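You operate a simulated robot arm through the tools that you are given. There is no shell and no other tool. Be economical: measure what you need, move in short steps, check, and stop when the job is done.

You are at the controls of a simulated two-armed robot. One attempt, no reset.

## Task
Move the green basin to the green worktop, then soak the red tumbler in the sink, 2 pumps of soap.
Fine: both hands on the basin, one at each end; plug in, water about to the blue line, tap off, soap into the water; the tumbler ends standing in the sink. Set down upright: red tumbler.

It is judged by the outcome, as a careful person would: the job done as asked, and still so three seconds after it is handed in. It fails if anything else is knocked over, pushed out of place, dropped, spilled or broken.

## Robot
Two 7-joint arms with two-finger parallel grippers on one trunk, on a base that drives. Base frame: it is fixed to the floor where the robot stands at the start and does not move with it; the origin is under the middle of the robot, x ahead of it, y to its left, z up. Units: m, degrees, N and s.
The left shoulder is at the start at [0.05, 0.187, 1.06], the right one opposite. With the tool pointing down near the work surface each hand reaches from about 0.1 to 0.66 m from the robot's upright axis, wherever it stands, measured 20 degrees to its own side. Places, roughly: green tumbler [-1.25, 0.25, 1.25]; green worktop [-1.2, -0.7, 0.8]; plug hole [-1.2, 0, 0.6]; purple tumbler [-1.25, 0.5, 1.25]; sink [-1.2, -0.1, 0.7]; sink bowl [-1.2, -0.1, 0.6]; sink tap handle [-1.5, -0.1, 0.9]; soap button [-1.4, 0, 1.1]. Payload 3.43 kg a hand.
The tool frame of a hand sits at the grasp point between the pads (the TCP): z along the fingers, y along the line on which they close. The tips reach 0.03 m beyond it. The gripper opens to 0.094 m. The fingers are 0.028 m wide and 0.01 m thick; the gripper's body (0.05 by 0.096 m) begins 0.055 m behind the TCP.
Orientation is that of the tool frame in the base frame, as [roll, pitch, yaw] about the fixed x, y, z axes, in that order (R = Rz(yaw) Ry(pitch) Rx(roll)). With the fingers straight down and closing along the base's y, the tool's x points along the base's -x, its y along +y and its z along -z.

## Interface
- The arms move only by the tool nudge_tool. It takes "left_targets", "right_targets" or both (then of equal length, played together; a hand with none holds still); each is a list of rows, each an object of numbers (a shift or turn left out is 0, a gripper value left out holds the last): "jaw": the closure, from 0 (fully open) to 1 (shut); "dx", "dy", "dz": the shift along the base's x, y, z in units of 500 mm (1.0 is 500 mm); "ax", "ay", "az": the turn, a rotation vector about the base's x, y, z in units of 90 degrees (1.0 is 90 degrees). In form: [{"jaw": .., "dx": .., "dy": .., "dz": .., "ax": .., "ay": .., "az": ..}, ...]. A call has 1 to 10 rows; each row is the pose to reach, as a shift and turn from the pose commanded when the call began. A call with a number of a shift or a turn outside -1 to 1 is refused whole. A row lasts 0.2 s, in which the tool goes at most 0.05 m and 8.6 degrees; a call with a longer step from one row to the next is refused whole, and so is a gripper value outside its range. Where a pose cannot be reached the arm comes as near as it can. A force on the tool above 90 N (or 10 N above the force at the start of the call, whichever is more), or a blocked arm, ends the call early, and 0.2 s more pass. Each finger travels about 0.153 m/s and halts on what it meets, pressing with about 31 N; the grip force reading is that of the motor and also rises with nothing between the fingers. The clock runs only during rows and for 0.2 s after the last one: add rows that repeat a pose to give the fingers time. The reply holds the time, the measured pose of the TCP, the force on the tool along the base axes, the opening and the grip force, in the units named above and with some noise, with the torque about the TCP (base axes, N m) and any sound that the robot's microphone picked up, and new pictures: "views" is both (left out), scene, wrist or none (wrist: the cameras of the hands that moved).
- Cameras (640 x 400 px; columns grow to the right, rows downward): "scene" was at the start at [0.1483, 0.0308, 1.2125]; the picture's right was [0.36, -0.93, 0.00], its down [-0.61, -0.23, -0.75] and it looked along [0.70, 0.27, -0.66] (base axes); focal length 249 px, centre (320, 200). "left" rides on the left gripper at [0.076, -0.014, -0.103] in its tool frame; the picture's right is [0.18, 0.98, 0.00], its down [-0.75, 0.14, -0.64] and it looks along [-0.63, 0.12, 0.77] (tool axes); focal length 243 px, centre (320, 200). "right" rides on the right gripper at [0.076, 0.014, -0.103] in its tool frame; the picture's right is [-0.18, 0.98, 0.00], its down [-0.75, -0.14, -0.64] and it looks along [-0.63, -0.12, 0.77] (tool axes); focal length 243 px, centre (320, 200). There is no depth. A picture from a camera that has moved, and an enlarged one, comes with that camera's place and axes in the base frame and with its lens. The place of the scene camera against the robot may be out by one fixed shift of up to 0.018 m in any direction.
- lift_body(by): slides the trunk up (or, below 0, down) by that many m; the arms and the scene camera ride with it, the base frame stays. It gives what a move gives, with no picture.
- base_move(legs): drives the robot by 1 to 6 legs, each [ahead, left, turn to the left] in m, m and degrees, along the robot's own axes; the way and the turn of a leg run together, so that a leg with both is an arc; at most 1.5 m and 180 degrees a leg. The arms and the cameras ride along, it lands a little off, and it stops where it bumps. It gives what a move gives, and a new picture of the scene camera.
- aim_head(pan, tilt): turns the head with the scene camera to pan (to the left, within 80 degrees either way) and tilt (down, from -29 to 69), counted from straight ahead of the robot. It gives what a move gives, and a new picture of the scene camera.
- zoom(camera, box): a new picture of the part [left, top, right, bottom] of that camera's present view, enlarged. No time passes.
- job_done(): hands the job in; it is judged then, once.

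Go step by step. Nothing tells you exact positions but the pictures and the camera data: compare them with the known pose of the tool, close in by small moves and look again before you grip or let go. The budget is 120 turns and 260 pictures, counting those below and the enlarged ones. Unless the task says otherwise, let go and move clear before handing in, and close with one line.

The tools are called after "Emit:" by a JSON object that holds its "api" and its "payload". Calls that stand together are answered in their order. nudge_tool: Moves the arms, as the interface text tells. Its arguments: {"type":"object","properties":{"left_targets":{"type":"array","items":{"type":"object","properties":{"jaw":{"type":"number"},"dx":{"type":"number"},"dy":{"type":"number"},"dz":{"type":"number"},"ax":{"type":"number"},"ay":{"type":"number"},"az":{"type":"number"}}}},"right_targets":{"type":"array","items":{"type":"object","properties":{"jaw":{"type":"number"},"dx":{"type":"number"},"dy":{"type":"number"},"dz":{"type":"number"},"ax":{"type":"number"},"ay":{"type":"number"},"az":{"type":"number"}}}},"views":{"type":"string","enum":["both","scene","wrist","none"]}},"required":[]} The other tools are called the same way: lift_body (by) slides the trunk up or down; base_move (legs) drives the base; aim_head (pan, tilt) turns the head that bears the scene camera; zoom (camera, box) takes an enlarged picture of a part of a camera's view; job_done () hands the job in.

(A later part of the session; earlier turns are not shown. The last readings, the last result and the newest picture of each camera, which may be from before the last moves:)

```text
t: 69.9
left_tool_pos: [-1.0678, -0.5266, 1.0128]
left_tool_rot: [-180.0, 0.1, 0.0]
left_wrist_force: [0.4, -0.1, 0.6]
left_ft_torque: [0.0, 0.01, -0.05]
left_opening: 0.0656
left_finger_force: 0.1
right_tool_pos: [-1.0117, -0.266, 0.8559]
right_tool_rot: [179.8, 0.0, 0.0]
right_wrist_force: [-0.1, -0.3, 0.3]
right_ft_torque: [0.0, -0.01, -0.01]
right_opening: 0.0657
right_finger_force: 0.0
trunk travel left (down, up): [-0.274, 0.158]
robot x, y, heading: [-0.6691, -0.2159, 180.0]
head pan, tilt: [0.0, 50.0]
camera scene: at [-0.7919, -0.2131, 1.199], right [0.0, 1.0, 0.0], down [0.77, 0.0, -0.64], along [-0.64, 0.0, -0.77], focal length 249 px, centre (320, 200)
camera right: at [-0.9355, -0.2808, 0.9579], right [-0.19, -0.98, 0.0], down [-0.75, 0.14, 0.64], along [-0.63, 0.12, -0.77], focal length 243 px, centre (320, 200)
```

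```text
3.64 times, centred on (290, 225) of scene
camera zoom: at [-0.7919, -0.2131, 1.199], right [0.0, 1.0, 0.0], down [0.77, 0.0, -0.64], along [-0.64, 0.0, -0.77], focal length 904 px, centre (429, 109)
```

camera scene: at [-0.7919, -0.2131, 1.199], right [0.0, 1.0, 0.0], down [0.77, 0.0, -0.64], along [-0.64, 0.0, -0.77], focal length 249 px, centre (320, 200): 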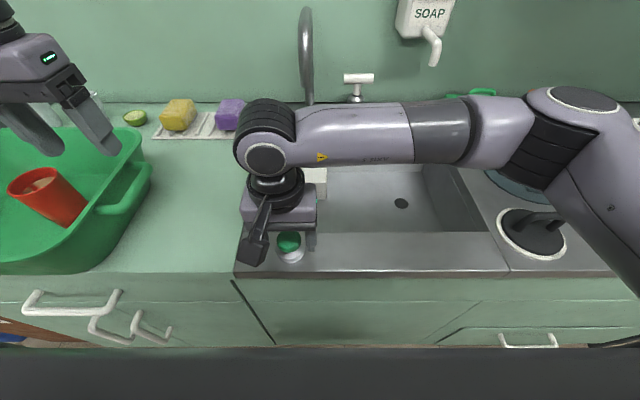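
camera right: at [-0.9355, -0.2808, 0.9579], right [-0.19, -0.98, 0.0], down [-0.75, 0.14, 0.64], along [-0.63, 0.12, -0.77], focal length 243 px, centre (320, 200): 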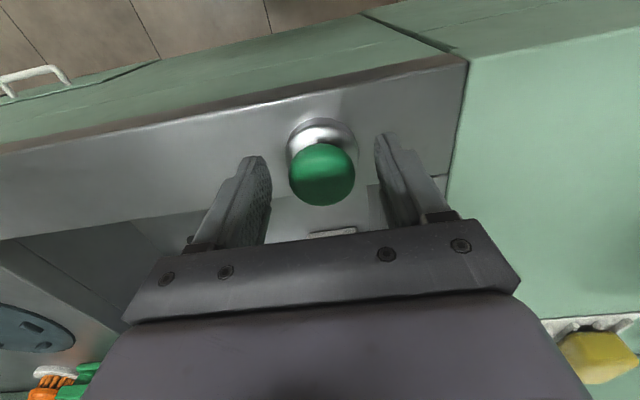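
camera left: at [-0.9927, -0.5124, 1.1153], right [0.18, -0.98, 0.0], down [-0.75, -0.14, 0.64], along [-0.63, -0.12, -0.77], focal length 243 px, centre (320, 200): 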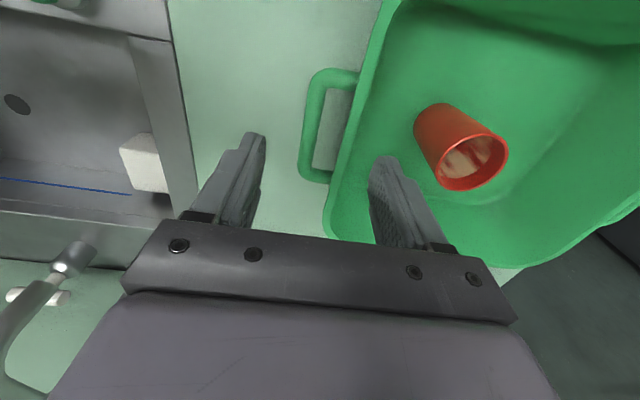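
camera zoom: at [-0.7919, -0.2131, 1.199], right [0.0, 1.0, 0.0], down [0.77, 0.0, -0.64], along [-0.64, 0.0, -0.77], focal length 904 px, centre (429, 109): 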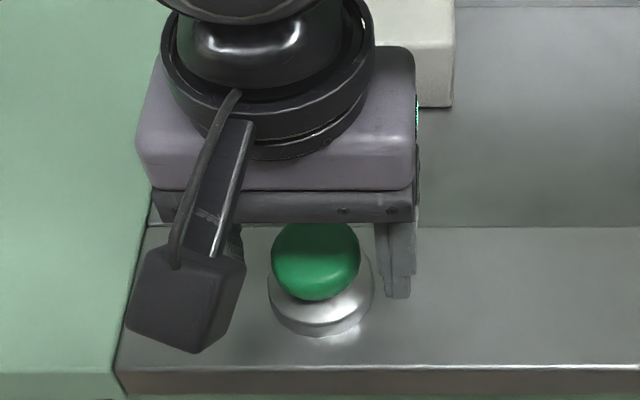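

Knob centre lies on the finger axis between TCP and tips, so I'll close on it.

Emit:
{"api": "nudge_tool", "payload": {"right_targets": [{"jaw": 1}, {"jaw": 1}, {"jaw": 1}], "views": "wrist"}}

```text
t: 70.7
left_tool_pos: [-1.0676, -0.5263, 1.0118]
left_tool_rot: [-180.0, 0.0, 0.0]
left_wrist_force: [0.5, -0.3, -0.3]
left_ft_torque: [-0.03, -0.01, 0.01]
left_opening: 0.0658
left_finger_force: 0.1
right_tool_pos: [-1.0127, -0.2659, 0.8558]
right_tool_rot: [179.9, -0.1, -0.1]
right_wrist_force: [0.9, 3.1, -0.8]
right_ft_torque: [0.09, -0.04, -0.05]
right_opening: 0.0389
right_finger_force: 44.7
trunk travel left (down, up): [-0.274, 0.158]
robot x, y, heading: [-0.6702, -0.2125, 179.9]
head pan, tilt: [0.0, 50.0]
camera right: at [-0.9355, -0.2804, 0.9581], right [-0.19, -0.98, 0.0], down [-0.75, 0.14, 0.64], along [-0.63, 0.12, -0.77], focal length 243 px, centre (320, 200)
```

right: 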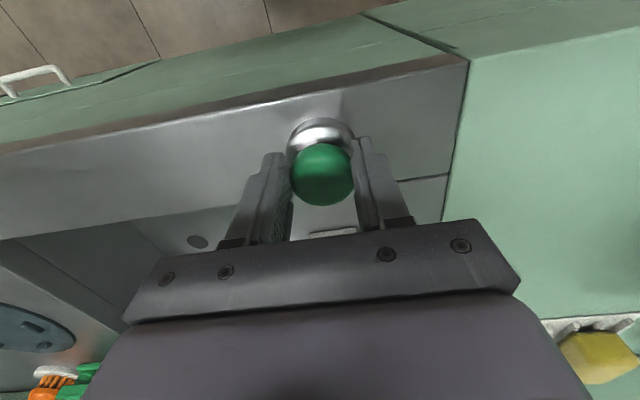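

The knob is held. I'll lift gently and see whether the piece comes along.

Emit:
{"api": "nudge_tool", "payload": {"right_targets": [{"dz": 0.03}, {"dz": 0.06}, {"dz": 0.1}], "views": "both"}}

```text
t: 71.5
left_tool_pos: [-1.0692, -0.5268, 1.0138]
left_tool_rot: [-179.9, 0.1, -0.1]
left_wrist_force: [0.3, -0.5, 0.4]
left_ft_torque: [0.03, 0.02, 0.02]
left_opening: 0.0658
left_finger_force: 0.1
right_tool_pos: [-1.0114, -0.2675, 0.907]
right_tool_rot: [179.8, 0.0, -0.1]
right_wrist_force: [0.5, -0.2, -0.2]
right_ft_torque: [-0.03, -0.04, 0.0]
right_opening: 0.0
right_finger_force: 33.0
trunk travel left (down, up): [-0.274, 0.158]
robot x, y, heading: [-0.6661, -0.2185, 179.6]
head pan, tilt: [0.0, 50.0]
camera scene: at [-0.7915, -0.213, 1.1992], right [0.0, 1.0, 0.0], down [0.77, 0.0, -0.64], along [-0.64, 0.0, -0.77], focal length 249 px, centre (320, 200)
camera right: at [-0.9349, -0.2813, 1.0089], right [-0.19, -0.98, 0.0], down [-0.75, 0.14, 0.64], along [-0.63, 0.12, -0.77], focal length 243 px, centre (320, 200)
```

scene: 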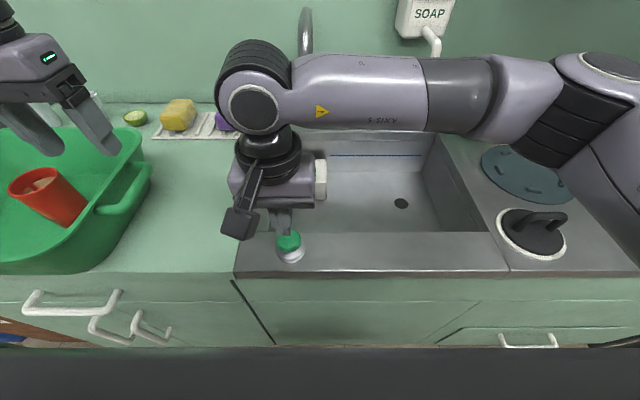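
right: 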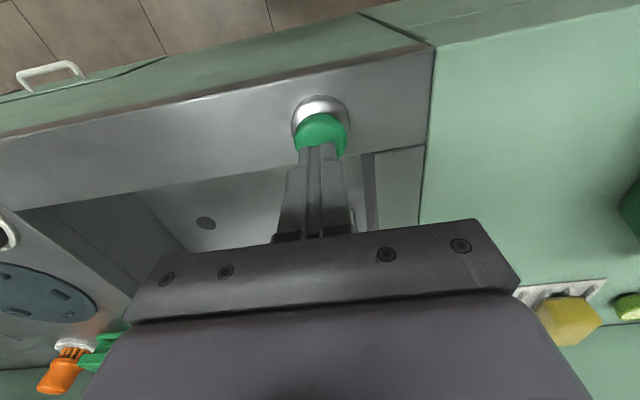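

The grip slid off and the piece stayed put, so I gripped the rounded top or it is fixed. I'll regrip slightly lower and test with a tiny lift while reading the force.

Emit:
{"api": "nudge_tool", "payload": {"right_targets": [{"jaw": 0.3}, {"jaw": 0.3}, {"dz": -0.06}, {"dz": -0.1}, {"dz": -0.128}, {"dz": -0.128, "jaw": 1}, {"dz": -0.128, "jaw": 1}, {"dz": -0.128, "jaw": 1}], "views": "wrist"}}

Emit:
{"api": "nudge_tool", "payload": {"right_targets": [{"dz": 0.006}, {"dz": 0.012}], "views": "wrist"}}

```text
t: 73.3
left_tool_pos: [-1.0675, -0.5266, 1.0133]
left_tool_rot: [-180.0, 0.1, 0.0]
left_wrist_force: [-0.2, 0.1, -0.4]
left_ft_torque: [0.0, -0.02, -0.01]
left_opening: 0.0658
left_finger_force: 0.1
right_tool_pos: [-1.0123, -0.2652, 0.8416]
right_tool_rot: [180.0, 0.1, -0.1]
right_wrist_force: [1.3, 8.6, 6.7]
right_ft_torque: [0.71, -0.03, -0.02]
right_opening: 0.0488
right_finger_force: 44.6
trunk travel left (down, up): [-0.274, 0.158]
robot x, y, heading: [-0.667, -0.214, 180.0]
head pan, tilt: [0.0, 50.0]
camera right: at [-0.935, -0.2805, 0.9437], right [-0.19, -0.98, 0.0], down [-0.75, 0.14, 0.64], along [-0.63, 0.12, -0.77], focal length 243 px, centre (320, 200)
```

right: 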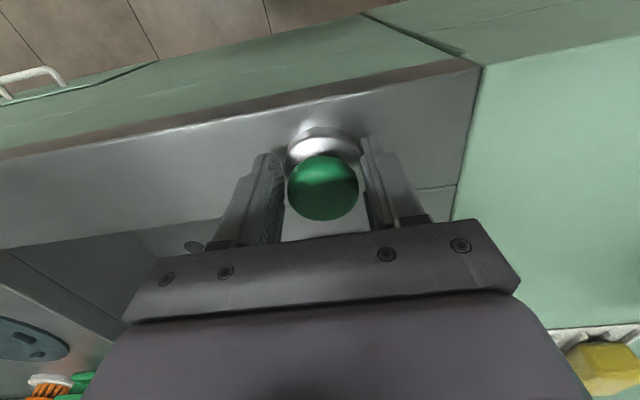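

```text
t: 73.9
left_tool_pos: [-1.0692, -0.5267, 1.0087]
left_tool_rot: [-179.9, 0.0, -0.1]
left_wrist_force: [-0.1, -0.7, -0.2]
left_ft_torque: [-0.03, 0.01, 0.01]
left_opening: 0.0656
left_finger_force: 0.1
right_tool_pos: [-1.0131, -0.2665, 0.8411]
right_tool_rot: [-179.7, -0.5, -0.1]
right_wrist_force: [0.3, 0.4, -43.5]
right_ft_torque: [-0.33, -0.02, -0.24]
right_opening: 0.0488
right_finger_force: 45.6
trunk travel left (down, up): [-0.274, 0.158]
robot x, y, heading: [-0.6689, -0.2123, 179.6]
head pan, tilt: [0.0, 50.0]
camera right: at [-0.9363, -0.281, 0.9446], right [-0.19, -0.98, -0.01], down [-0.76, 0.14, 0.64], along [-0.62, 0.12, -0.77], focal length 243 px, centre (320, 200)
```

right: 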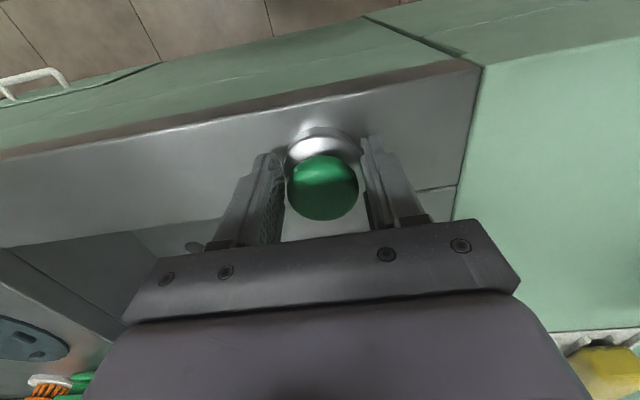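

It held firm against 43 N, so this is a fixed button (likely a disposer switch), not the plug. I'll ease off, release without pressing it, and rise.

Emit:
{"api": "nudge_tool", "payload": {"right_targets": [{"dz": -0.012}, {"dz": -0.01, "jaw": 0.25}, {"dz": -0.01, "jaw": 0.25}, {"dz": 0.06}, {"dz": 0.14}, {"dz": 0.22}], "views": "scene"}}

Emit:
{"api": "zoom", "payload": {"camera": "scene", "box": [480, 180, 600, 280]}}

```text
t: 75.3
left_tool_pos: [-1.0679, -0.527, 1.0119]
left_tool_rot: [-179.9, 0.2, -0.1]
left_wrist_force: [0.1, 0.1, 0.1]
left_ft_torque: [0.0, -0.02, -0.01]
left_opening: 0.0657
left_finger_force: 0.1
right_tool_pos: [-1.0116, -0.2678, 0.9593]
right_tool_rot: [180.0, 0.0, 0.0]
right_wrist_force: [0.2, -0.1, -0.4]
right_ft_torque: [-0.01, 0.05, -0.03]
right_opening: 0.0705
right_finger_force: 0.2
trunk travel left (down, up): [-0.274, 0.158]
robot x, y, heading: [-0.6696, -0.2143, 179.7]
head pan, tilt: [0.0, 50.0]
camera scene: at [-0.7917, -0.2131, 1.199], right [0.0, 1.0, 0.0], down [0.77, 0.0, -0.64], along [-0.64, 0.0, -0.77], focal length 249 px, centre (320, 200)
```

scene: 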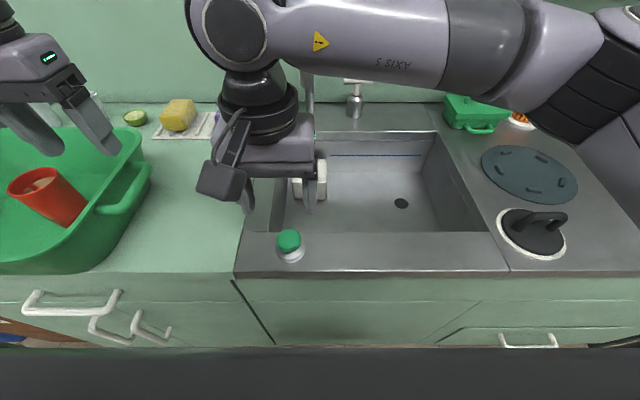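

```text
4.00 times, centred on (540, 230) of scene
camera zoom: at [-0.7917, -0.2131, 1.199], right [0.0, 1.0, 0.0], down [0.77, 0.0, -0.64], along [-0.64, 0.0, -0.77], focal length 995 px, centre (-560, 80)
```

zoom: 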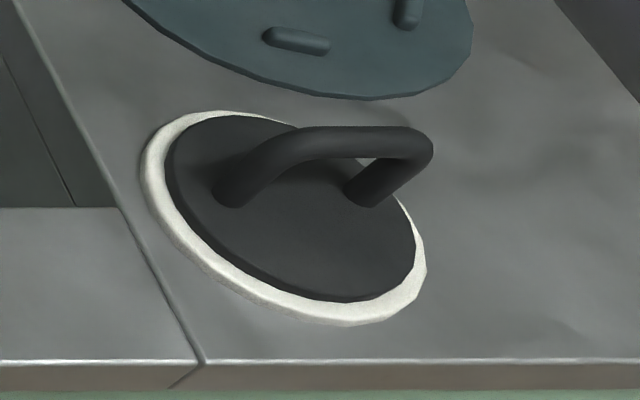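

The remaining candidate is the black disc with the loop handle and white seal, centred near (-1.05, 0.187), with its bar along y at z≈0.845. I'll shift right and turn the right hand 90° so it closes across the bar.

Emit:
{"api": "base_move", "payload": {"legs": [[0, -0.2, 0]]}}

Emit:
{"api": "nudge_tool", "payload": {"right_targets": [{"az": -0.09, "dy": 0.05}, {"az": -0.18, "dy": 0.1}, {"az": -0.27, "dy": 0.15}, {"az": -0.36, "dy": 0.2}, {"az": -0.45, "dy": 0.25}, {"az": -0.54, "dy": 0.3}, {"az": -0.63, "dy": 0.35}, {"az": -0.72, "dy": 0.4}, {"az": -0.81, "dy": 0.45}, {"az": -0.9, "dx": -0.04, "dy": 0.5}], "views": "both"}}

```text
t: 76.9
left_tool_pos: [-1.0669, -0.3269, 1.0119]
left_tool_rot: [-180.0, -0.1, -0.1]
left_wrist_force: [-0.4, -0.1, -0.7]
left_ft_torque: [0.05, 0.02, 0.04]
left_opening: 0.0657
left_finger_force: 0.0
right_tool_pos: [-1.0104, -0.0675, 0.9589]
right_tool_rot: [179.9, 0.1, -0.1]
right_wrist_force: [0.2, -0.1, -0.6]
right_ft_torque: [0.03, 0.03, -0.02]
right_opening: 0.0704
right_finger_force: 0.1
trunk travel left (down, up): [-0.274, 0.158]
robot x, y, heading: [-0.6675, -0.0141, 179.9]
head pan, tilt: [0.0, 50.0]
camera scene: at [-0.7912, -0.0122, 1.199], right [0.0, 1.0, 0.0], down [0.77, 0.0, -0.64], along [-0.64, 0.0, -0.77], focal length 249 px, centre (320, 200)
```

scene: 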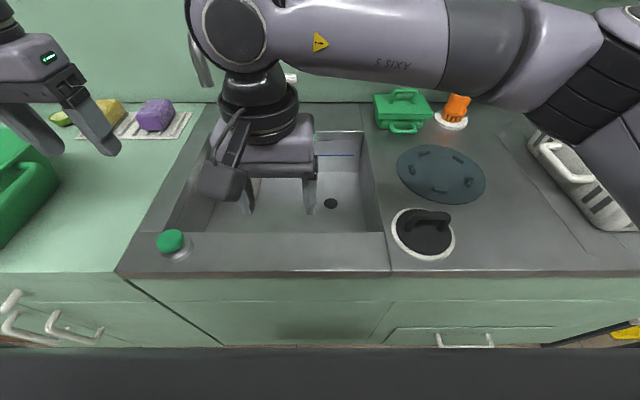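

```text
t: 79.1
left_tool_pos: [-1.0663, -0.3268, 1.0131]
left_tool_rot: [-180.0, 0.0, -0.1]
left_wrist_force: [-0.9, -0.2, -0.2]
left_ft_torque: [0.01, 0.01, 0.03]
left_opening: 0.0659
left_finger_force: 0.0
right_tool_pos: [-1.0325, 0.1839, 0.959]
right_tool_rot: [180.0, 0.0, -81.2]
right_wrist_force: [0.1, 0.0, 0.2]
right_ft_torque: [-0.01, -0.01, -0.01]
right_opening: 0.0705
right_finger_force: 0.2
trunk travel left (down, up): [-0.274, 0.158]
robot x, y, heading: [-0.6717, -0.0127, 179.5]
head pan, tilt: [0.0, 50.0]
camera scene: at [-0.7913, -0.0125, 1.199], right [0.0, 1.0, 0.0], down [0.77, 0.0, -0.64], along [-0.64, 0.0, -0.77], focal length 249 px, centre (320, 200)
camera right: at [-1.0334, 0.106, 1.0611], right [-1.0, 0.03, 0.0], down [0.03, 0.77, 0.64], along [0.02, 0.64, -0.77], focal length 243 px, centre (320, 200)
```

scene: 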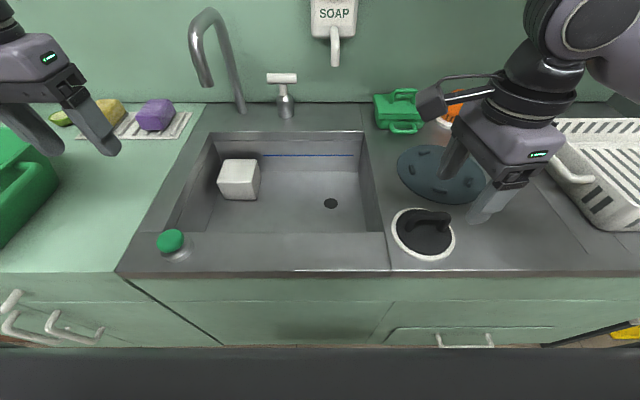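
right: 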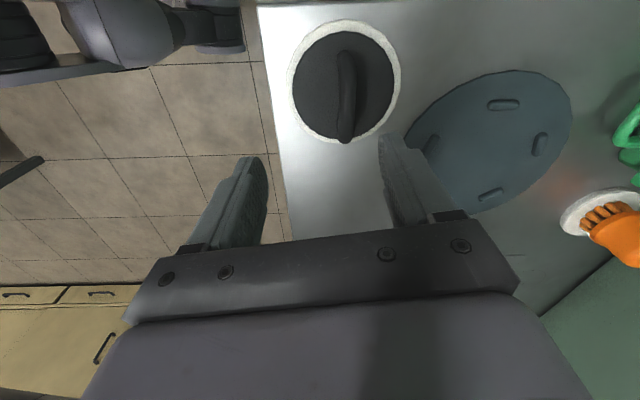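

A clear view: the handle bar runs almost along y at about (-1.055, 0.17). I'll line up and go part way down.

Emit:
{"api": "nudge_tool", "payload": {"right_targets": [{"dx": -0.045, "dy": -0.032, "az": -0.06}, {"dx": -0.045, "dy": -0.032, "dz": -0.08, "az": -0.06}, {"dx": -0.045, "dy": -0.032, "dz": -0.14, "az": -0.06}], "views": "both"}}

```text
t: 79.9
left_tool_pos: [-1.0672, -0.3262, 1.0128]
left_tool_rot: [-179.8, 0.0, 0.0]
left_wrist_force: [0.3, -0.2, -0.2]
left_ft_torque: [0.01, 0.01, 0.01]
left_opening: 0.0659
left_finger_force: 0.0
right_tool_pos: [-1.0544, 0.1669, 0.8879]
right_tool_rot: [180.0, -0.1, -86.5]
right_wrist_force: [-0.3, -0.4, -0.8]
right_ft_torque: [-0.03, 0.01, 0.0]
right_opening: 0.0707
right_finger_force: 0.0
trunk travel left (down, up): [-0.274, 0.158]
robot x, y, heading: [-0.6658, -0.0121, 179.6]
head pan, tilt: [0.0, 50.0]
camera scene: at [-0.7912, -0.0126, 1.199], right [0.0, 1.0, 0.0], down [0.77, 0.0, -0.64], along [-0.64, 0.0, -0.77], focal length 249 px, centre (320, 200)
camera right: at [-1.0623, 0.0899, 0.9909], right [-0.99, 0.12, 0.0], down [0.1, 0.76, 0.64], along [0.08, 0.64, -0.77], focal length 243 px, centre (320, 200)
```

scene: 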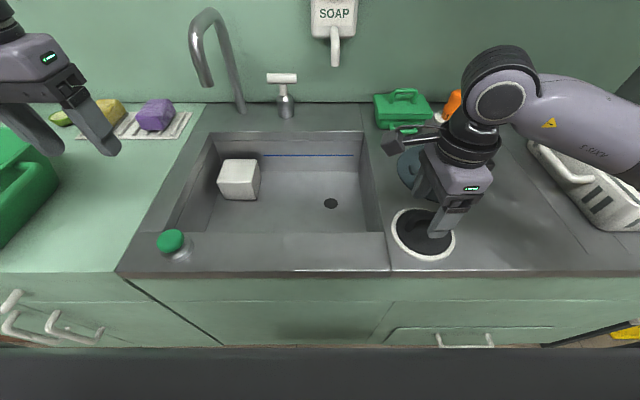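
right: 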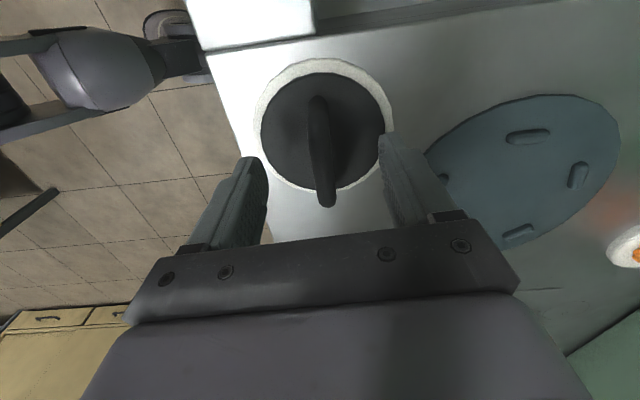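

Aligned within a few mm. I'll go down and close on the bar.

Emit:
{"api": "nudge_tool", "payload": {"right_targets": [{"dx": 0.003, "dy": 0.012, "dz": -0.04, "az": -0.03}, {"dx": 0.003, "dy": 0.012, "dz": -0.07, "az": -0.03}, {"dx": 0.003, "dy": 0.012, "dz": -0.07, "az": -0.03, "jaw": 1}, {"dx": 0.003, "dy": 0.012, "dz": -0.07, "az": -0.03, "jaw": 1}, {"dx": 0.003, "dy": 0.012, "dz": -0.07, "az": -0.03, "jaw": 1}], "views": "wrist"}}

Emit:
{"api": "nudge_tool", "payload": {"right_targets": [{"dz": 0.02}, {"dz": 0.04}, {"dz": 0.1}, {"dz": 0.16}], "views": "both"}}

```text
t: 81.1
left_tool_pos: [-1.0665, -0.327, 1.0115]
left_tool_rot: [-179.9, 0.1, -0.1]
left_wrist_force: [0.6, -0.4, -0.2]
left_ft_torque: [-0.02, 0.02, 0.01]
left_opening: 0.0658
left_finger_force: 0.1
right_tool_pos: [-1.0517, 0.1722, 0.8536]
right_tool_rot: [179.9, 0.0, -89.3]
right_wrist_force: [-0.2, -1.8, 1.3]
right_ft_torque: [0.01, 0.01, 0.02]
right_opening: 0.0173
right_finger_force: 31.0
trunk travel left (down, up): [-0.274, 0.158]
robot x, y, heading: [-0.667, -0.0148, 179.6]
head pan, tilt: [0.0, 50.0]
camera right: at [-1.0645, 0.0962, 0.9559], right [-0.99, 0.17, 0.0], down [0.13, 0.76, 0.64], along [0.11, 0.63, -0.77], focal length 243 px, centre (320, 200)
```

right: 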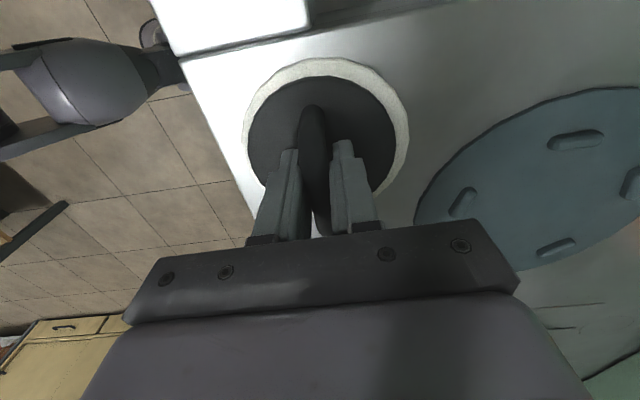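

```text
t: 82.1
left_tool_pos: [-1.0677, -0.3268, 1.0118]
left_tool_rot: [-179.9, 0.1, -0.1]
left_wrist_force: [-0.2, -0.8, 1.2]
left_ft_torque: [0.01, -0.01, 0.06]
left_opening: 0.0656
left_finger_force: 0.0
right_tool_pos: [-1.0526, 0.1719, 0.933]
right_tool_rot: [179.9, 0.0, -89.2]
right_wrist_force: [-0.8, -0.6, -0.1]
right_ft_torque: [-0.03, 0.0, 0.01]
right_opening: 0.0176
right_finger_force: 31.2
trunk travel left (down, up): [-0.274, 0.158]
robot x, y, heading: [-0.6681, -0.0145, 179.8]
head pan, tilt: [0.0, 50.0]
camera scene: at [-0.7912, -0.0127, 1.199], right [0.0, 1.0, 0.0], down [0.77, 0.0, -0.64], along [-0.64, 0.0, -0.77], focal length 249 px, centre (320, 200)
camera right: at [-1.0644, 0.0965, 1.0359], right [-0.99, 0.17, 0.0], down [0.13, 0.76, 0.64], along [0.11, 0.63, -0.77], focal length 243 px, centre (320, 200)
```

scene: 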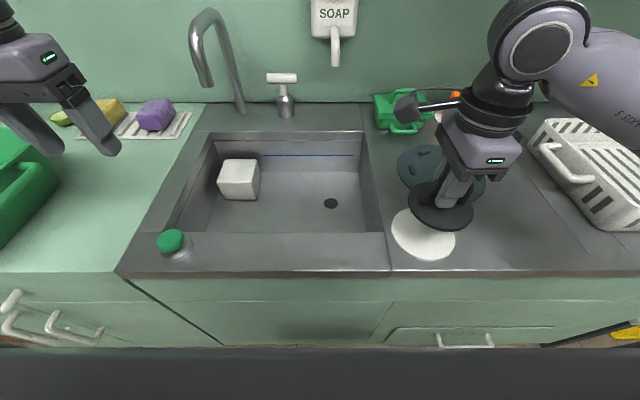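
right: 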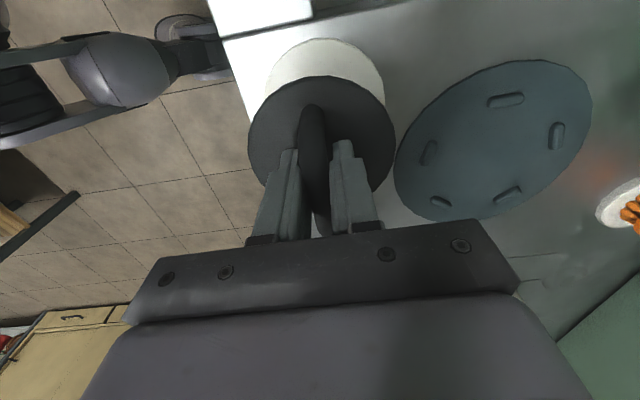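

The plug came free from its pad. I'll carry it over the hole, which I estimate at (-1.251, 0.022) with the floor at z≈0.645.

Emit:
{"api": "base_move", "payload": {"legs": [[0, 0.12, 0]]}}

Emit:
{"api": "nudge_tool", "payload": {"right_targets": [{"dx": -0.08, "dy": -0.01}, {"dx": -0.16, "dy": -0.02}, {"dx": -0.24, "dy": -0.03}, {"dx": -0.32, "dy": -0.04}, {"dx": -0.396, "dy": -0.06}], "views": "both"}}

```text
t: 83.3
left_tool_pos: [-1.0676, -0.4453, 1.0116]
left_tool_rot: [-179.7, 0.1, -0.2]
left_wrist_force: [0.6, -0.3, 0.2]
left_ft_torque: [0.02, 0.0, 0.01]
left_opening: 0.066
left_finger_force: 0.1
right_tool_pos: [-1.0522, 0.0536, 0.9339]
right_tool_rot: [179.9, 0.0, -89.2]
right_wrist_force: [1.1, -0.4, -0.6]
right_ft_torque: [0.02, 0.02, -0.02]
right_opening: 0.0172
right_finger_force: 31.3
trunk travel left (down, up): [-0.274, 0.158]
robot x, y, heading: [-0.6664, -0.1299, 179.9]
head pan, tilt: [0.0, 50.0]
camera scene: at [-0.7917, -0.1321, 1.199], right [0.0, 1.0, 0.0], down [0.77, 0.0, -0.64], along [-0.64, 0.0, -0.77], focal length 249 px, centre (320, 200)
```

scene: 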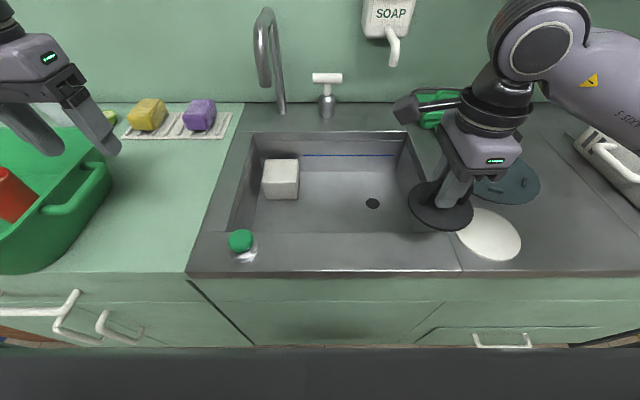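

```text
t: 84.5
left_tool_pos: [-1.0687, -0.4463, 1.0114]
left_tool_rot: [-179.7, 0.0, -0.1]
left_wrist_force: [-0.3, 0.4, -0.2]
left_ft_torque: [-0.01, 0.02, 0.01]
left_opening: 0.0658
left_finger_force: 0.1
right_tool_pos: [-1.2495, 0.0229, 0.9345]
right_tool_rot: [179.9, 0.1, -89.1]
right_wrist_force: [0.4, -0.1, -1.4]
right_ft_torque: [-0.03, -0.03, 0.01]
right_opening: 0.0174
right_finger_force: 30.6
trunk travel left (down, up): [-0.274, 0.158]
robot x, y, heading: [-0.6669, -0.1342, 179.9]
head pan, tilt: [0.0, 50.0]
camera scene: at [-0.7918, -0.132, 1.1989], right [0.0, 1.0, 0.0], down [0.77, 0.0, -0.64], along [-0.64, 0.0, -0.77], focal length 249 px, centre (320, 200)
camera right: at [-1.2618, -0.0525, 1.036], right [-0.99, 0.17, 0.0], down [0.13, 0.75, 0.64], along [0.11, 0.63, -0.77], focal length 243 px, centre (320, 200)
```

scene: 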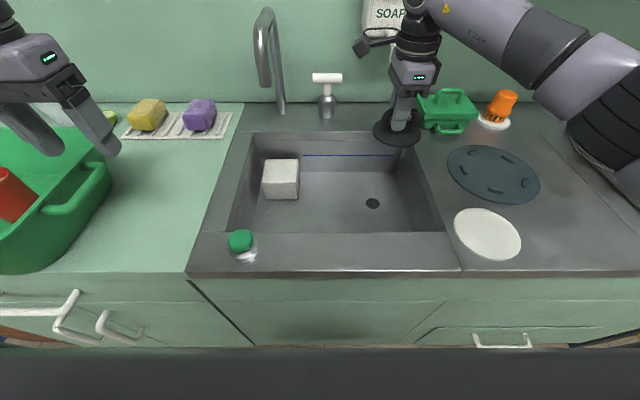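
right: 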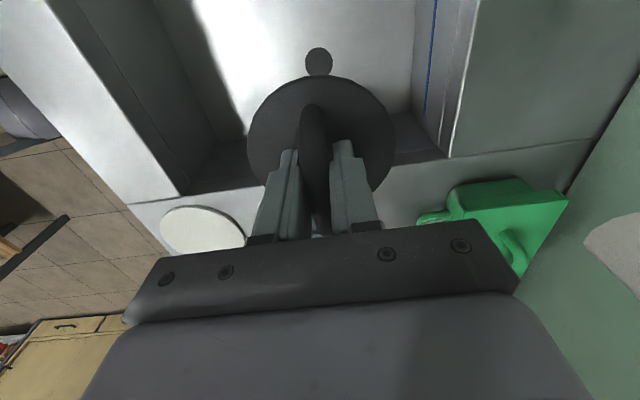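

The hole shows at (-1.248, 0.018), right beneath. I'll lower the plug most of the way.

Emit:
{"api": "nudge_tool", "payload": {"right_targets": [{"dx": 0.002, "dy": 0.006, "dz": -0.07}, {"dx": 0.002, "dy": 0.006, "dz": -0.14}, {"dx": 0.002, "dy": 0.006, "dz": -0.21}, {"dx": 0.002, "dy": 0.006, "dz": -0.28}, {"dx": 0.002, "dy": 0.006, "dz": -0.35}, {"dx": 0.002, "dy": 0.006, "dz": -0.41}], "views": "both"}}

```text
t: 86.0
left_tool_pos: [-1.0674, -0.4448, 1.0116]
left_tool_rot: [-179.9, 0.0, -0.2]
left_wrist_force: [-0.4, 0.2, -0.2]
left_ft_torque: [0.01, 0.02, 0.02]
left_opening: 0.0661
left_finger_force: 0.1
right_tool_pos: [-1.2511, 0.0263, 0.7281]
right_tool_rot: [179.9, 0.0, -89.2]
right_wrist_force: [0.2, 0.0, -0.5]
right_ft_torque: [0.0, 0.0, -0.03]
right_opening: 0.0173
right_finger_force: 30.8
trunk travel left (down, up): [-0.274, 0.158]
robot x, y, heading: [-0.6643, -0.1346, 179.8]
head pan, tilt: [0.0, 50.0]
camera scene: at [-0.7918, -0.1316, 1.199], right [0.0, 1.0, 0.0], down [0.77, 0.0, -0.64], along [-0.64, 0.0, -0.77], focal length 249 px, centre (320, 200)
camera right: at [-1.2626, -0.0503, 0.8308], right [-0.99, 0.17, 0.0], down [0.13, 0.76, 0.64], along [0.11, 0.63, -0.77], focal length 243 px, centre (320, 200)
```

scene: 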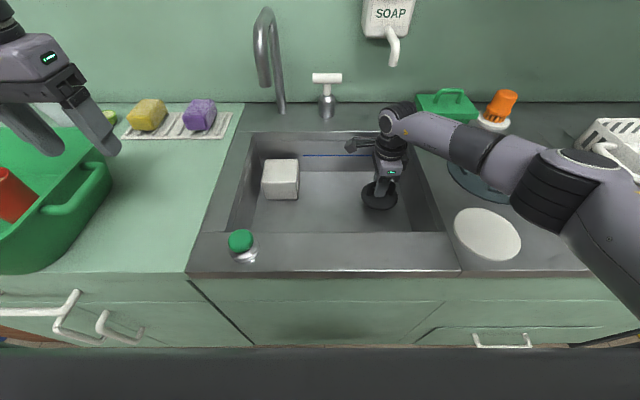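
right: 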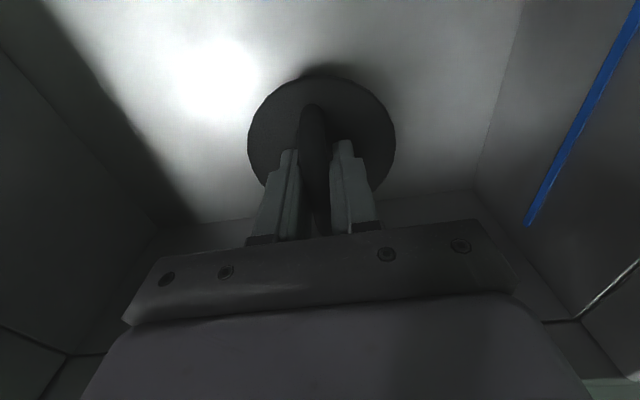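

Nearly there; a dark edge peeks just past the disc, so I'll shift 5 mm toward -y and lower to contact.

Emit:
{"api": "nudge_tool", "payload": {"right_targets": [{"dy": -0.01, "dz": -0.03}, {"dy": -0.01, "dz": -0.05}, {"dy": -0.01, "dz": -0.06}], "views": "wrist"}}

```text
t: 86.8
left_tool_pos: [-1.0675, -0.4452, 1.0123]
left_tool_rot: [180.0, 0.1, -0.2]
left_wrist_force: [0.1, 0.2, 0.2]
left_ft_torque: [-0.02, 0.01, 0.0]
left_opening: 0.0658
left_finger_force: 0.0
right_tool_pos: [-1.2489, 0.0229, 0.6971]
right_tool_rot: [179.9, 0.0, -89.2]
right_wrist_force: [-0.7, -0.4, -0.3]
right_ft_torque: [-0.02, -0.01, 0.02]
right_opening: 0.0173
right_finger_force: 31.0
trunk travel left (down, up): [-0.274, 0.158]
robot x, y, heading: [-0.6727, -0.1339, 180.0]
head pan, tilt: [0.0, 50.0]
camera right: at [-1.262, -0.0544, 0.8009], right [-0.99, 0.17, 0.0], down [0.13, 0.76, 0.64], along [0.11, 0.63, -0.77], focal length 243 px, centre (320, 200)
```

right: 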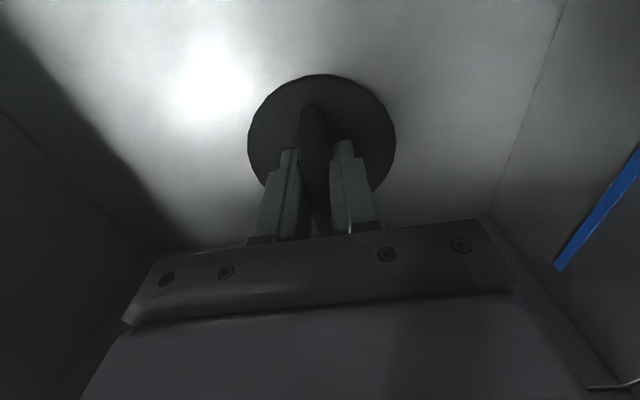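

Emit:
{"api": "nudge_tool", "payload": {"right_targets": [{"dz": -0.01}, {"dz": -0.02}, {"dz": -0.024}], "views": "none"}}

```text
t: 87.5
left_tool_pos: [-1.0645, -0.4451, 1.0141]
left_tool_rot: [-179.8, 0.4, -0.3]
left_wrist_force: [0.2, 0.0, 0.6]
left_ft_torque: [-0.03, -0.01, 0.0]
left_opening: 0.066
left_finger_force: 0.1
right_tool_pos: [-1.2508, 0.0221, 0.6957]
right_tool_rot: [179.3, -0.1, -89.4]
right_wrist_force: [13.3, 5.1, 47.1]
right_ft_torque: [-0.13, 0.0, -0.01]
right_opening: 0.0179
right_finger_force: 30.9
trunk travel left (down, up): [-0.274, 0.158]
robot x, y, heading: [-0.6701, -0.1295, 179.9]
head pan, tilt: [0.0, 50.0]
```

Firm contact, so the plug is seated on the floor. I'll ease off, release and rise to inspect.

Emit:
{"api": "nudge_tool", "payload": {"right_targets": [{"dz": 0.02}, {"dz": 0.02, "jaw": 0.5}, {"dz": 0.02, "jaw": 0.5}, {"dz": 0.1}, {"dz": 0.18}, {"dz": 0.26}, {"dz": 0.34}, {"dz": 0.42}, {"dz": 0.5}], "views": "both"}}

Emit:
{"api": "zoom", "payload": {"camera": "scene", "box": [200, 110, 460, 280]}}

```text
t: 89.5
left_tool_pos: [-1.0675, -0.4446, 1.0115]
left_tool_rot: [-179.8, 0.1, -0.2]
left_wrist_force: [-0.1, 0.2, 0.3]
left_ft_torque: [0.02, -0.02, -0.01]
left_opening: 0.0654
left_finger_force: 0.0
right_tool_pos: [-1.2502, 0.022, 0.9378]
right_tool_rot: [179.9, 0.0, -89.2]
right_wrist_force: [0.4, -0.2, 0.3]
right_ft_torque: [0.01, 0.02, -0.02]
right_opening: 0.0471
right_finger_force: 0.1
trunk travel left (down, up): [-0.274, 0.158]
robot x, y, heading: [-0.6644, -0.1338, 179.8]
head pan, tilt: [0.0, 50.0]
camera scene: at [-0.7914, -0.1317, 1.199], right [0.0, 1.0, 0.0], down [0.77, 0.0, -0.64], along [-0.64, 0.0, -0.77], focal length 249 px, centre (320, 200)
camera right: at [-1.2621, -0.0548, 1.0399], right [-0.99, 0.17, 0.0], down [0.13, 0.76, 0.64], along [0.11, 0.63, -0.77], focal length 243 px, centre (320, 200)
```

scene: 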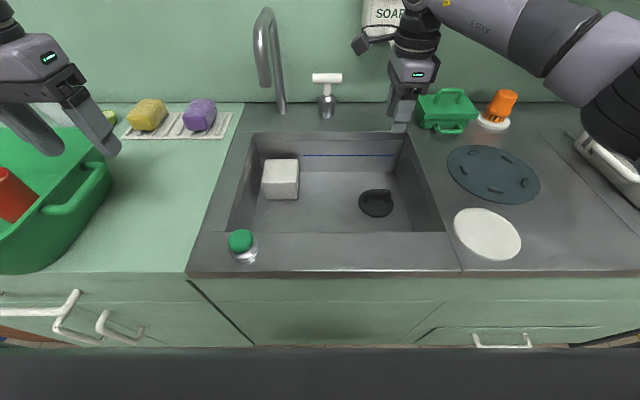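
right: 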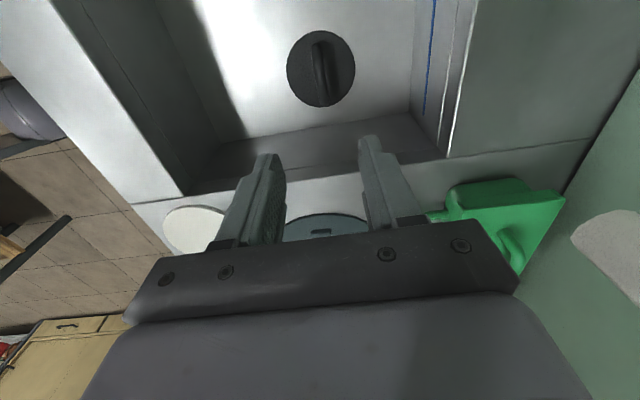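

```text
2.35 times, centred on (330, 195) of scene
camera zoom: at [-0.7914, -0.1317, 1.199], right [0.0, 1.0, 0.0], down [0.77, 0.0, -0.64], along [-0.64, 0.0, -0.77], focal length 585 px, centre (296, 212)
```

zoom: 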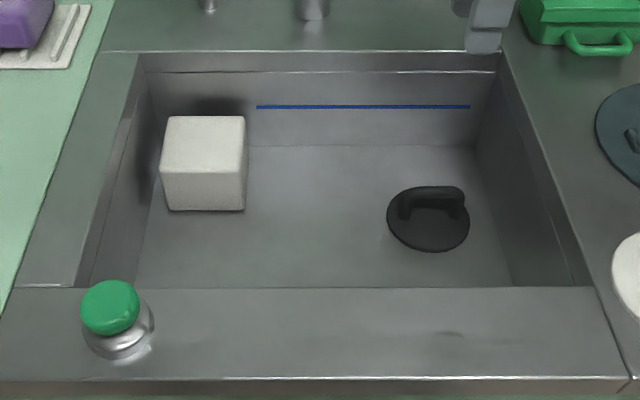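

The plug covers the hole. Next is the tap, so I'll look closely at its handle and the soap dispenser.

Emit:
{"api": "zoom", "payload": {"camera": "scene", "box": [285, 50, 365, 130]}}

Emit:
{"api": "aim_head", "payload": {"pan": 0, "tilt": 25}}

Emit:
{"api": "zoom", "payload": {"camera": "scene", "box": [240, 60, 440, 220]}}

```text
5.00 times, centred on (325, 90) of scene
camera zoom: at [-0.7914, -0.1317, 1.199], right [0.0, 1.0, 0.0], down [0.77, 0.0, -0.64], along [-0.64, 0.0, -0.77], focal length 1243 px, centre (295, 750)
```

zoom: 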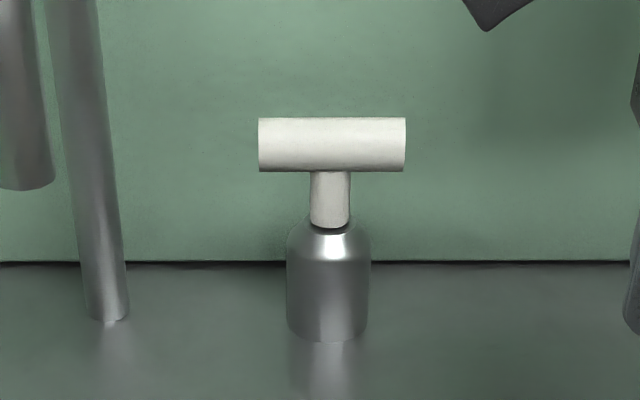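

```text
t: 90.4
left_tool_pos: [-1.0681, -0.4465, 1.0117]
left_tool_rot: [-179.9, 0.2, -0.1]
left_wrist_force: [-0.3, 0.8, -0.3]
left_ft_torque: [-0.01, 0.0, -0.04]
left_opening: 0.0658
left_finger_force: 0.0
right_tool_pos: [-1.2505, 0.0216, 0.9371]
right_tool_rot: [180.0, 0.0, -89.2]
right_wrist_force: [0.6, 0.3, -0.1]
right_ft_torque: [0.02, -0.06, 0.01]
right_opening: 0.047
right_finger_force: 0.0
trunk travel left (down, up): [-0.274, 0.158]
robot x, y, heading: [-0.6638, -0.1309, 179.7]
head pan, tilt: [0.0, 25.0]
camera scene: at [-0.8068, -0.1315, 1.2364], right [0.0, 1.0, 0.0], down [0.42, 0.0, -0.91], along [-0.91, 0.0, -0.42], focal length 249 px, centre (320, 200)
```

scene: 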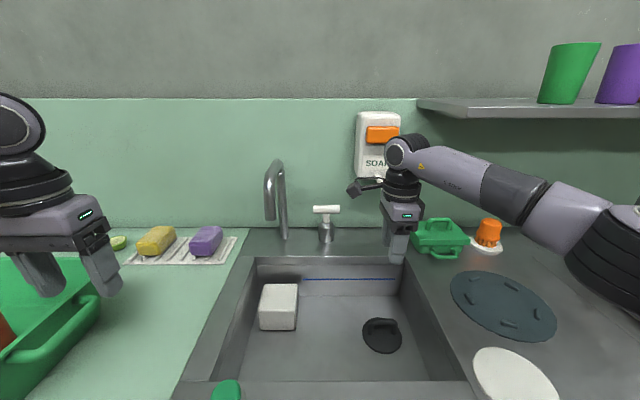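

```text
2.50 times, centred on (340, 140) of scene
camera zoom: at [-0.8068, -0.1315, 1.2364], right [0.0, 1.0, 0.0], down [0.42, 0.0, -0.91], along [-0.91, 0.0, -0.42], focal length 622 px, centre (270, 350)
```

zoom: 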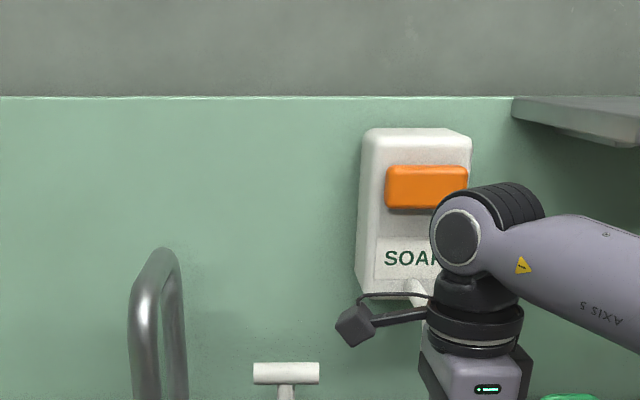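

The tap is a T-handle: bar about 8 cm long along y at roughly (-1.455, -0.112, 0.903), turning about a vertical stem. I'll approach with the right hand tilted forward 30°, closing across the bar.

Emit:
{"api": "nudge_tool", "payload": {"right_targets": [{"dz": 0.06, "ay": 0.083, "jaw": 0.1}, {"dz": 0.13, "ay": 0.166}, {"dx": -0.05, "dy": -0.05, "dz": 0.13, "ay": 0.25}, {"dx": -0.1, "dy": -0.1, "dz": 0.13, "ay": 0.333}, {"dx": -0.15, "dy": -0.15, "dz": 0.13, "ay": 0.333}, {"dx": -0.2, "dy": -0.19, "dz": 0.13, "ay": 0.333}, {"dx": -0.25, "dy": -0.23, "dz": 0.13, "ay": 0.333}, {"dx": -0.3, "dy": -0.267, "dz": 0.13, "ay": 0.333}], "views": "both"}}

```text
t: 92.2
left_tool_pos: [-1.0683, -0.4462, 1.012]
left_tool_rot: [-179.9, 0.1, -0.1]
left_wrist_force: [0.6, -0.2, -0.2]
left_ft_torque: [0.01, 0.0, 0.0]
left_opening: 0.0658
left_finger_force: 0.1
right_tool_pos: [-1.3545, -0.0821, 0.9981]
right_tool_rot: [150.0, 0.4, -89.2]
right_wrist_force: [0.2, 0.3, 0.3]
right_ft_torque: [0.02, -0.01, 0.02]
right_opening: 0.0848
right_finger_force: 0.0
right hand out of reach, approached as far as the arm can: row 7, 8
trunk travel left (down, up): [-0.274, 0.158]
robot x, y, heading: [-0.6693, -0.1323, 179.7]
head pan, tilt: [0.0, 25.0]
camera scene: at [-0.8067, -0.1318, 1.2365], right [0.0, 1.0, 0.0], down [0.42, 0.0, -0.91], along [-0.91, 0.0, -0.42], focal length 249 px, centre (320, 200)
camera right: at [-1.3131, -0.1578, 1.0927], right [-0.85, 0.17, 0.49], down [0.43, 0.76, 0.49], along [-0.29, 0.63, -0.72], focal length 243 px, centre (320, 200)
```

scene: 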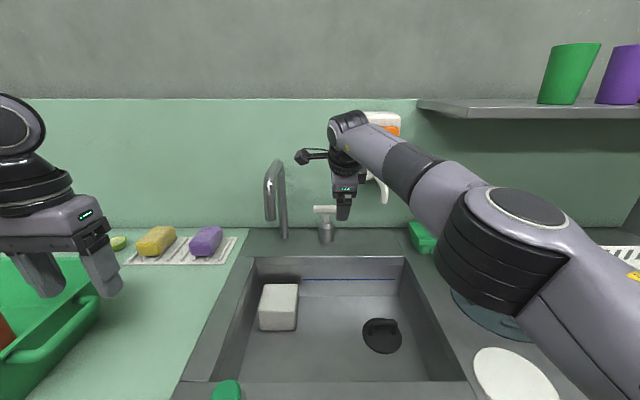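
right: 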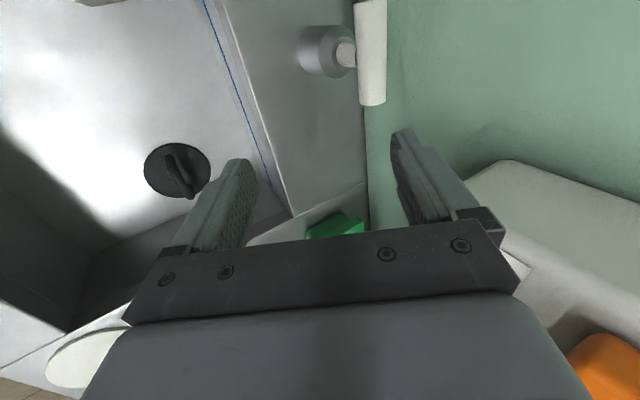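

The bar's right end is at (-1.464, -0.073), but the arm falls about 10 cm short. Turning the base left swings the right shoulder nearer the wall, so I'll retract and do that.

Emit:
{"api": "nudge_tool", "payload": {"right_targets": [{"dx": 0.09}, {"dx": 0.18, "ay": -0.08}, {"dx": 0.27, "ay": -0.16}, {"dx": 0.36, "dz": 0.03, "ay": -0.24}, {"dx": 0.45, "dz": 0.06, "ay": -0.333}, {"dx": 0.54, "dy": 0.05, "dz": 0.08, "ay": -0.333}], "views": "none"}}

Emit:
{"api": "base_move", "payload": {"legs": [[-0.04, 0, 0], [0, 0, 50]]}}

Emit:
{"api": "aim_head", "payload": {"pan": -50, "tilt": 40}}

```text
refused: row 6 steps farther than a row can; nothing moved
```

```text
t: 94.1
left_tool_pos: [-0.9395, -0.5329, 1.0141]
left_tool_rot: [-179.9, 0.2, 14.0]
left_wrist_force: [0.2, -0.8, 0.5]
left_ft_torque: [0.01, 0.02, 0.01]
left_opening: 0.0658
left_finger_force: 0.0
right_tool_pos: [-1.324, -0.2054, 0.9991]
right_tool_rot: [150.4, 1.7, -81.3]
right_wrist_force: [2.6, 7.0, 0.1]
right_ft_torque: [-0.36, 0.2, -0.14]
right_opening: 0.0825
right_finger_force: 0.1
trunk travel left (down, up): [-0.274, 0.158]
robot x, y, heading: [-0.6255, -0.1311, -166.3]
head pan, tilt: [0.0, 25.0]
stopped in leg 2: the force on the tool passed its limit (the readings are from after the stop); the commanded pose is now the measured one
camera scene: at [-0.7615, -0.1667, 1.2365], right [-0.24, 0.97, 0.0], down [0.41, 0.1, -0.91], along [-0.88, -0.22, -0.42], focal length 249 px, centre (320, 200)
```

scene: 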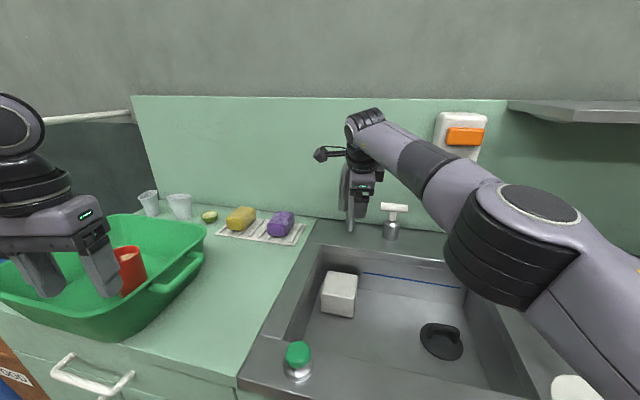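

```text
t: 95.3
left_tool_pos: [-0.9388, -0.5308, 1.0127]
left_tool_rot: [-179.8, 0.1, 13.9]
left_wrist_force: [-0.8, 0.9, -0.7]
left_ft_torque: [0.03, -0.01, 0.03]
left_opening: 0.0658
left_finger_force: 0.0
right_tool_pos: [-1.3224, -0.2074, 0.9987]
right_tool_rot: [150.4, 1.7, -81.0]
right_wrist_force: [1.2, 14.5, 0.5]
right_ft_torque: [-0.73, 0.04, -0.49]
right_opening: 0.083
right_finger_force: 0.1
trunk travel left (down, up): [-0.274, 0.158]
robot x, y, heading: [-0.6246, -0.1298, -166.2]
head pan, tilt: [-50.0, 40.0]
camera scene: at [-0.7409, -0.0932, 1.2131], right [0.59, 0.81, 0.0], down [0.52, -0.38, -0.77], along [-0.62, 0.45, -0.64], focal length 249 px, centre (320, 200)
```

scene: 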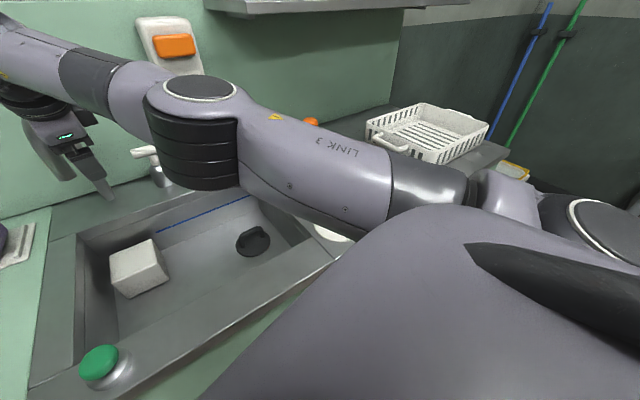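

A mistake on my part: the retract was refused, but the base turn queued with it ran, and the hand touched the tap spout lightly. I'll turn straight back to free it.

Emit:
{"api": "base_move", "payload": {"legs": [[0, 0, -13.5]]}}

```text
t: 96.5
left_tool_pos: [-1.025, -0.4486, 1.012]
left_tool_rot: [-179.8, 0.0, 0.4]
left_wrist_force: [1.0, -0.3, 0.0]
left_ft_torque: [-0.04, -0.01, 0.01]
left_opening: 0.0657
left_finger_force: 0.0
right_tool_pos: [-1.3217, -0.0439, 0.9993]
right_tool_rot: [150.4, 1.7, -94.3]
right_wrist_force: [0.6, 0.2, 0.6]
right_ft_torque: [0.0, 0.03, -0.02]
right_opening: 0.0847
right_finger_force: 0.0
trunk travel left (down, up): [-0.274, 0.158]
robot x, y, heading: [-0.628, -0.1314, -179.6]
head pan, tilt: [-50.0, 40.0]
camera scene: at [-0.7291, -0.0665, 1.2131], right [0.76, 0.65, 0.0], down [0.42, -0.49, -0.77], along [-0.49, 0.58, -0.64], focal length 249 px, centre (320, 200)
```

scene: 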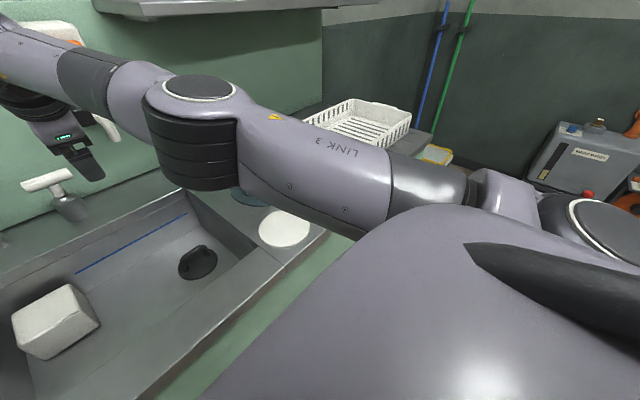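

The hand is free again with no force. Now I'll retract it properly.

Emit:
{"api": "nudge_tool", "payload": {"right_targets": [{"dx": 0.09}, {"dx": 0.17, "dz": 0.02, "ay": -0.08}, {"dx": 0.25, "dz": 0.04, "ay": -0.16}, {"dx": 0.33, "dz": 0.06, "ay": -0.24}, {"dx": 0.41, "dz": 0.08, "ay": -0.333}, {"dx": 0.49, "dz": 0.08, "ay": -0.333}], "views": "none"}}

Emit:
{"api": "aim_head", "payload": {"pan": 0, "tilt": 30}}

```text
t: 97.9
left_tool_pos: [-1.0258, -0.4471, 1.0108]
left_tool_rot: [-179.8, 0.1, 0.5]
left_wrist_force: [-0.5, 0.5, 0.5]
left_ft_torque: [-0.01, 0.02, 0.04]
left_opening: 0.0658
left_finger_force: 0.1
right_tool_pos: [-1.0766, -0.0444, 1.0389]
right_tool_rot: [-179.6, 3.7, -92.9]
right_wrist_force: [0.4, 0.4, 0.8]
right_ft_torque: [-0.01, 0.03, -0.01]
right_opening: 0.0847
right_finger_force: 0.1
right hand out of reach, approached as far as the arm can: row 1, 2
trunk travel left (down, up): [-0.274, 0.158]
robot x, y, heading: [-0.6258, -0.1313, -179.9]
head pan, tilt: [-50.0, 40.0]
```

```text
t: 99.1
left_tool_pos: [-1.0248, -0.4485, 1.0127]
left_tool_rot: [-179.8, 0.0, 0.4]
left_wrist_force: [0.0, -0.4, 0.1]
left_ft_torque: [0.0, 0.02, -0.03]
left_opening: 0.0659
left_finger_force: 0.0
right_tool_pos: [-1.0761, -0.0432, 1.0383]
right_tool_rot: [-179.6, 3.6, -92.8]
right_wrist_force: [0.1, 0.3, 0.5]
right_ft_torque: [0.0, 0.0, 0.0]
right_opening: 0.0845
right_finger_force: 0.0
trunk travel left (down, up): [-0.274, 0.158]
robot x, y, heading: [-0.6257, -0.1304, -179.9]
head pan, tilt: [0.0, 30.0]
camera scene: at [-0.7646, -0.1318, 1.2285], right [0.0, 1.0, 0.0], down [0.5, 0.0, -0.87], along [-0.87, 0.0, -0.5], focal length 249 px, centre (320, 200)
```

scene: 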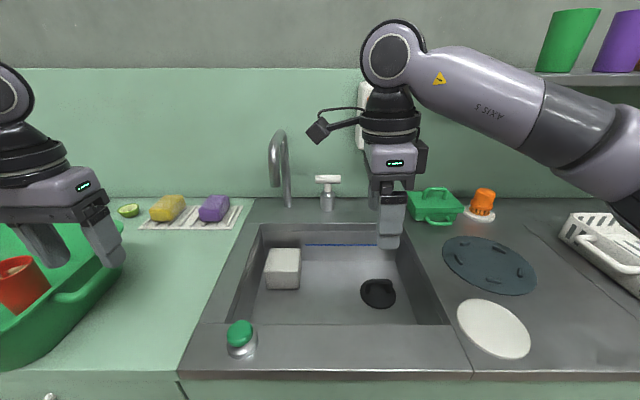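

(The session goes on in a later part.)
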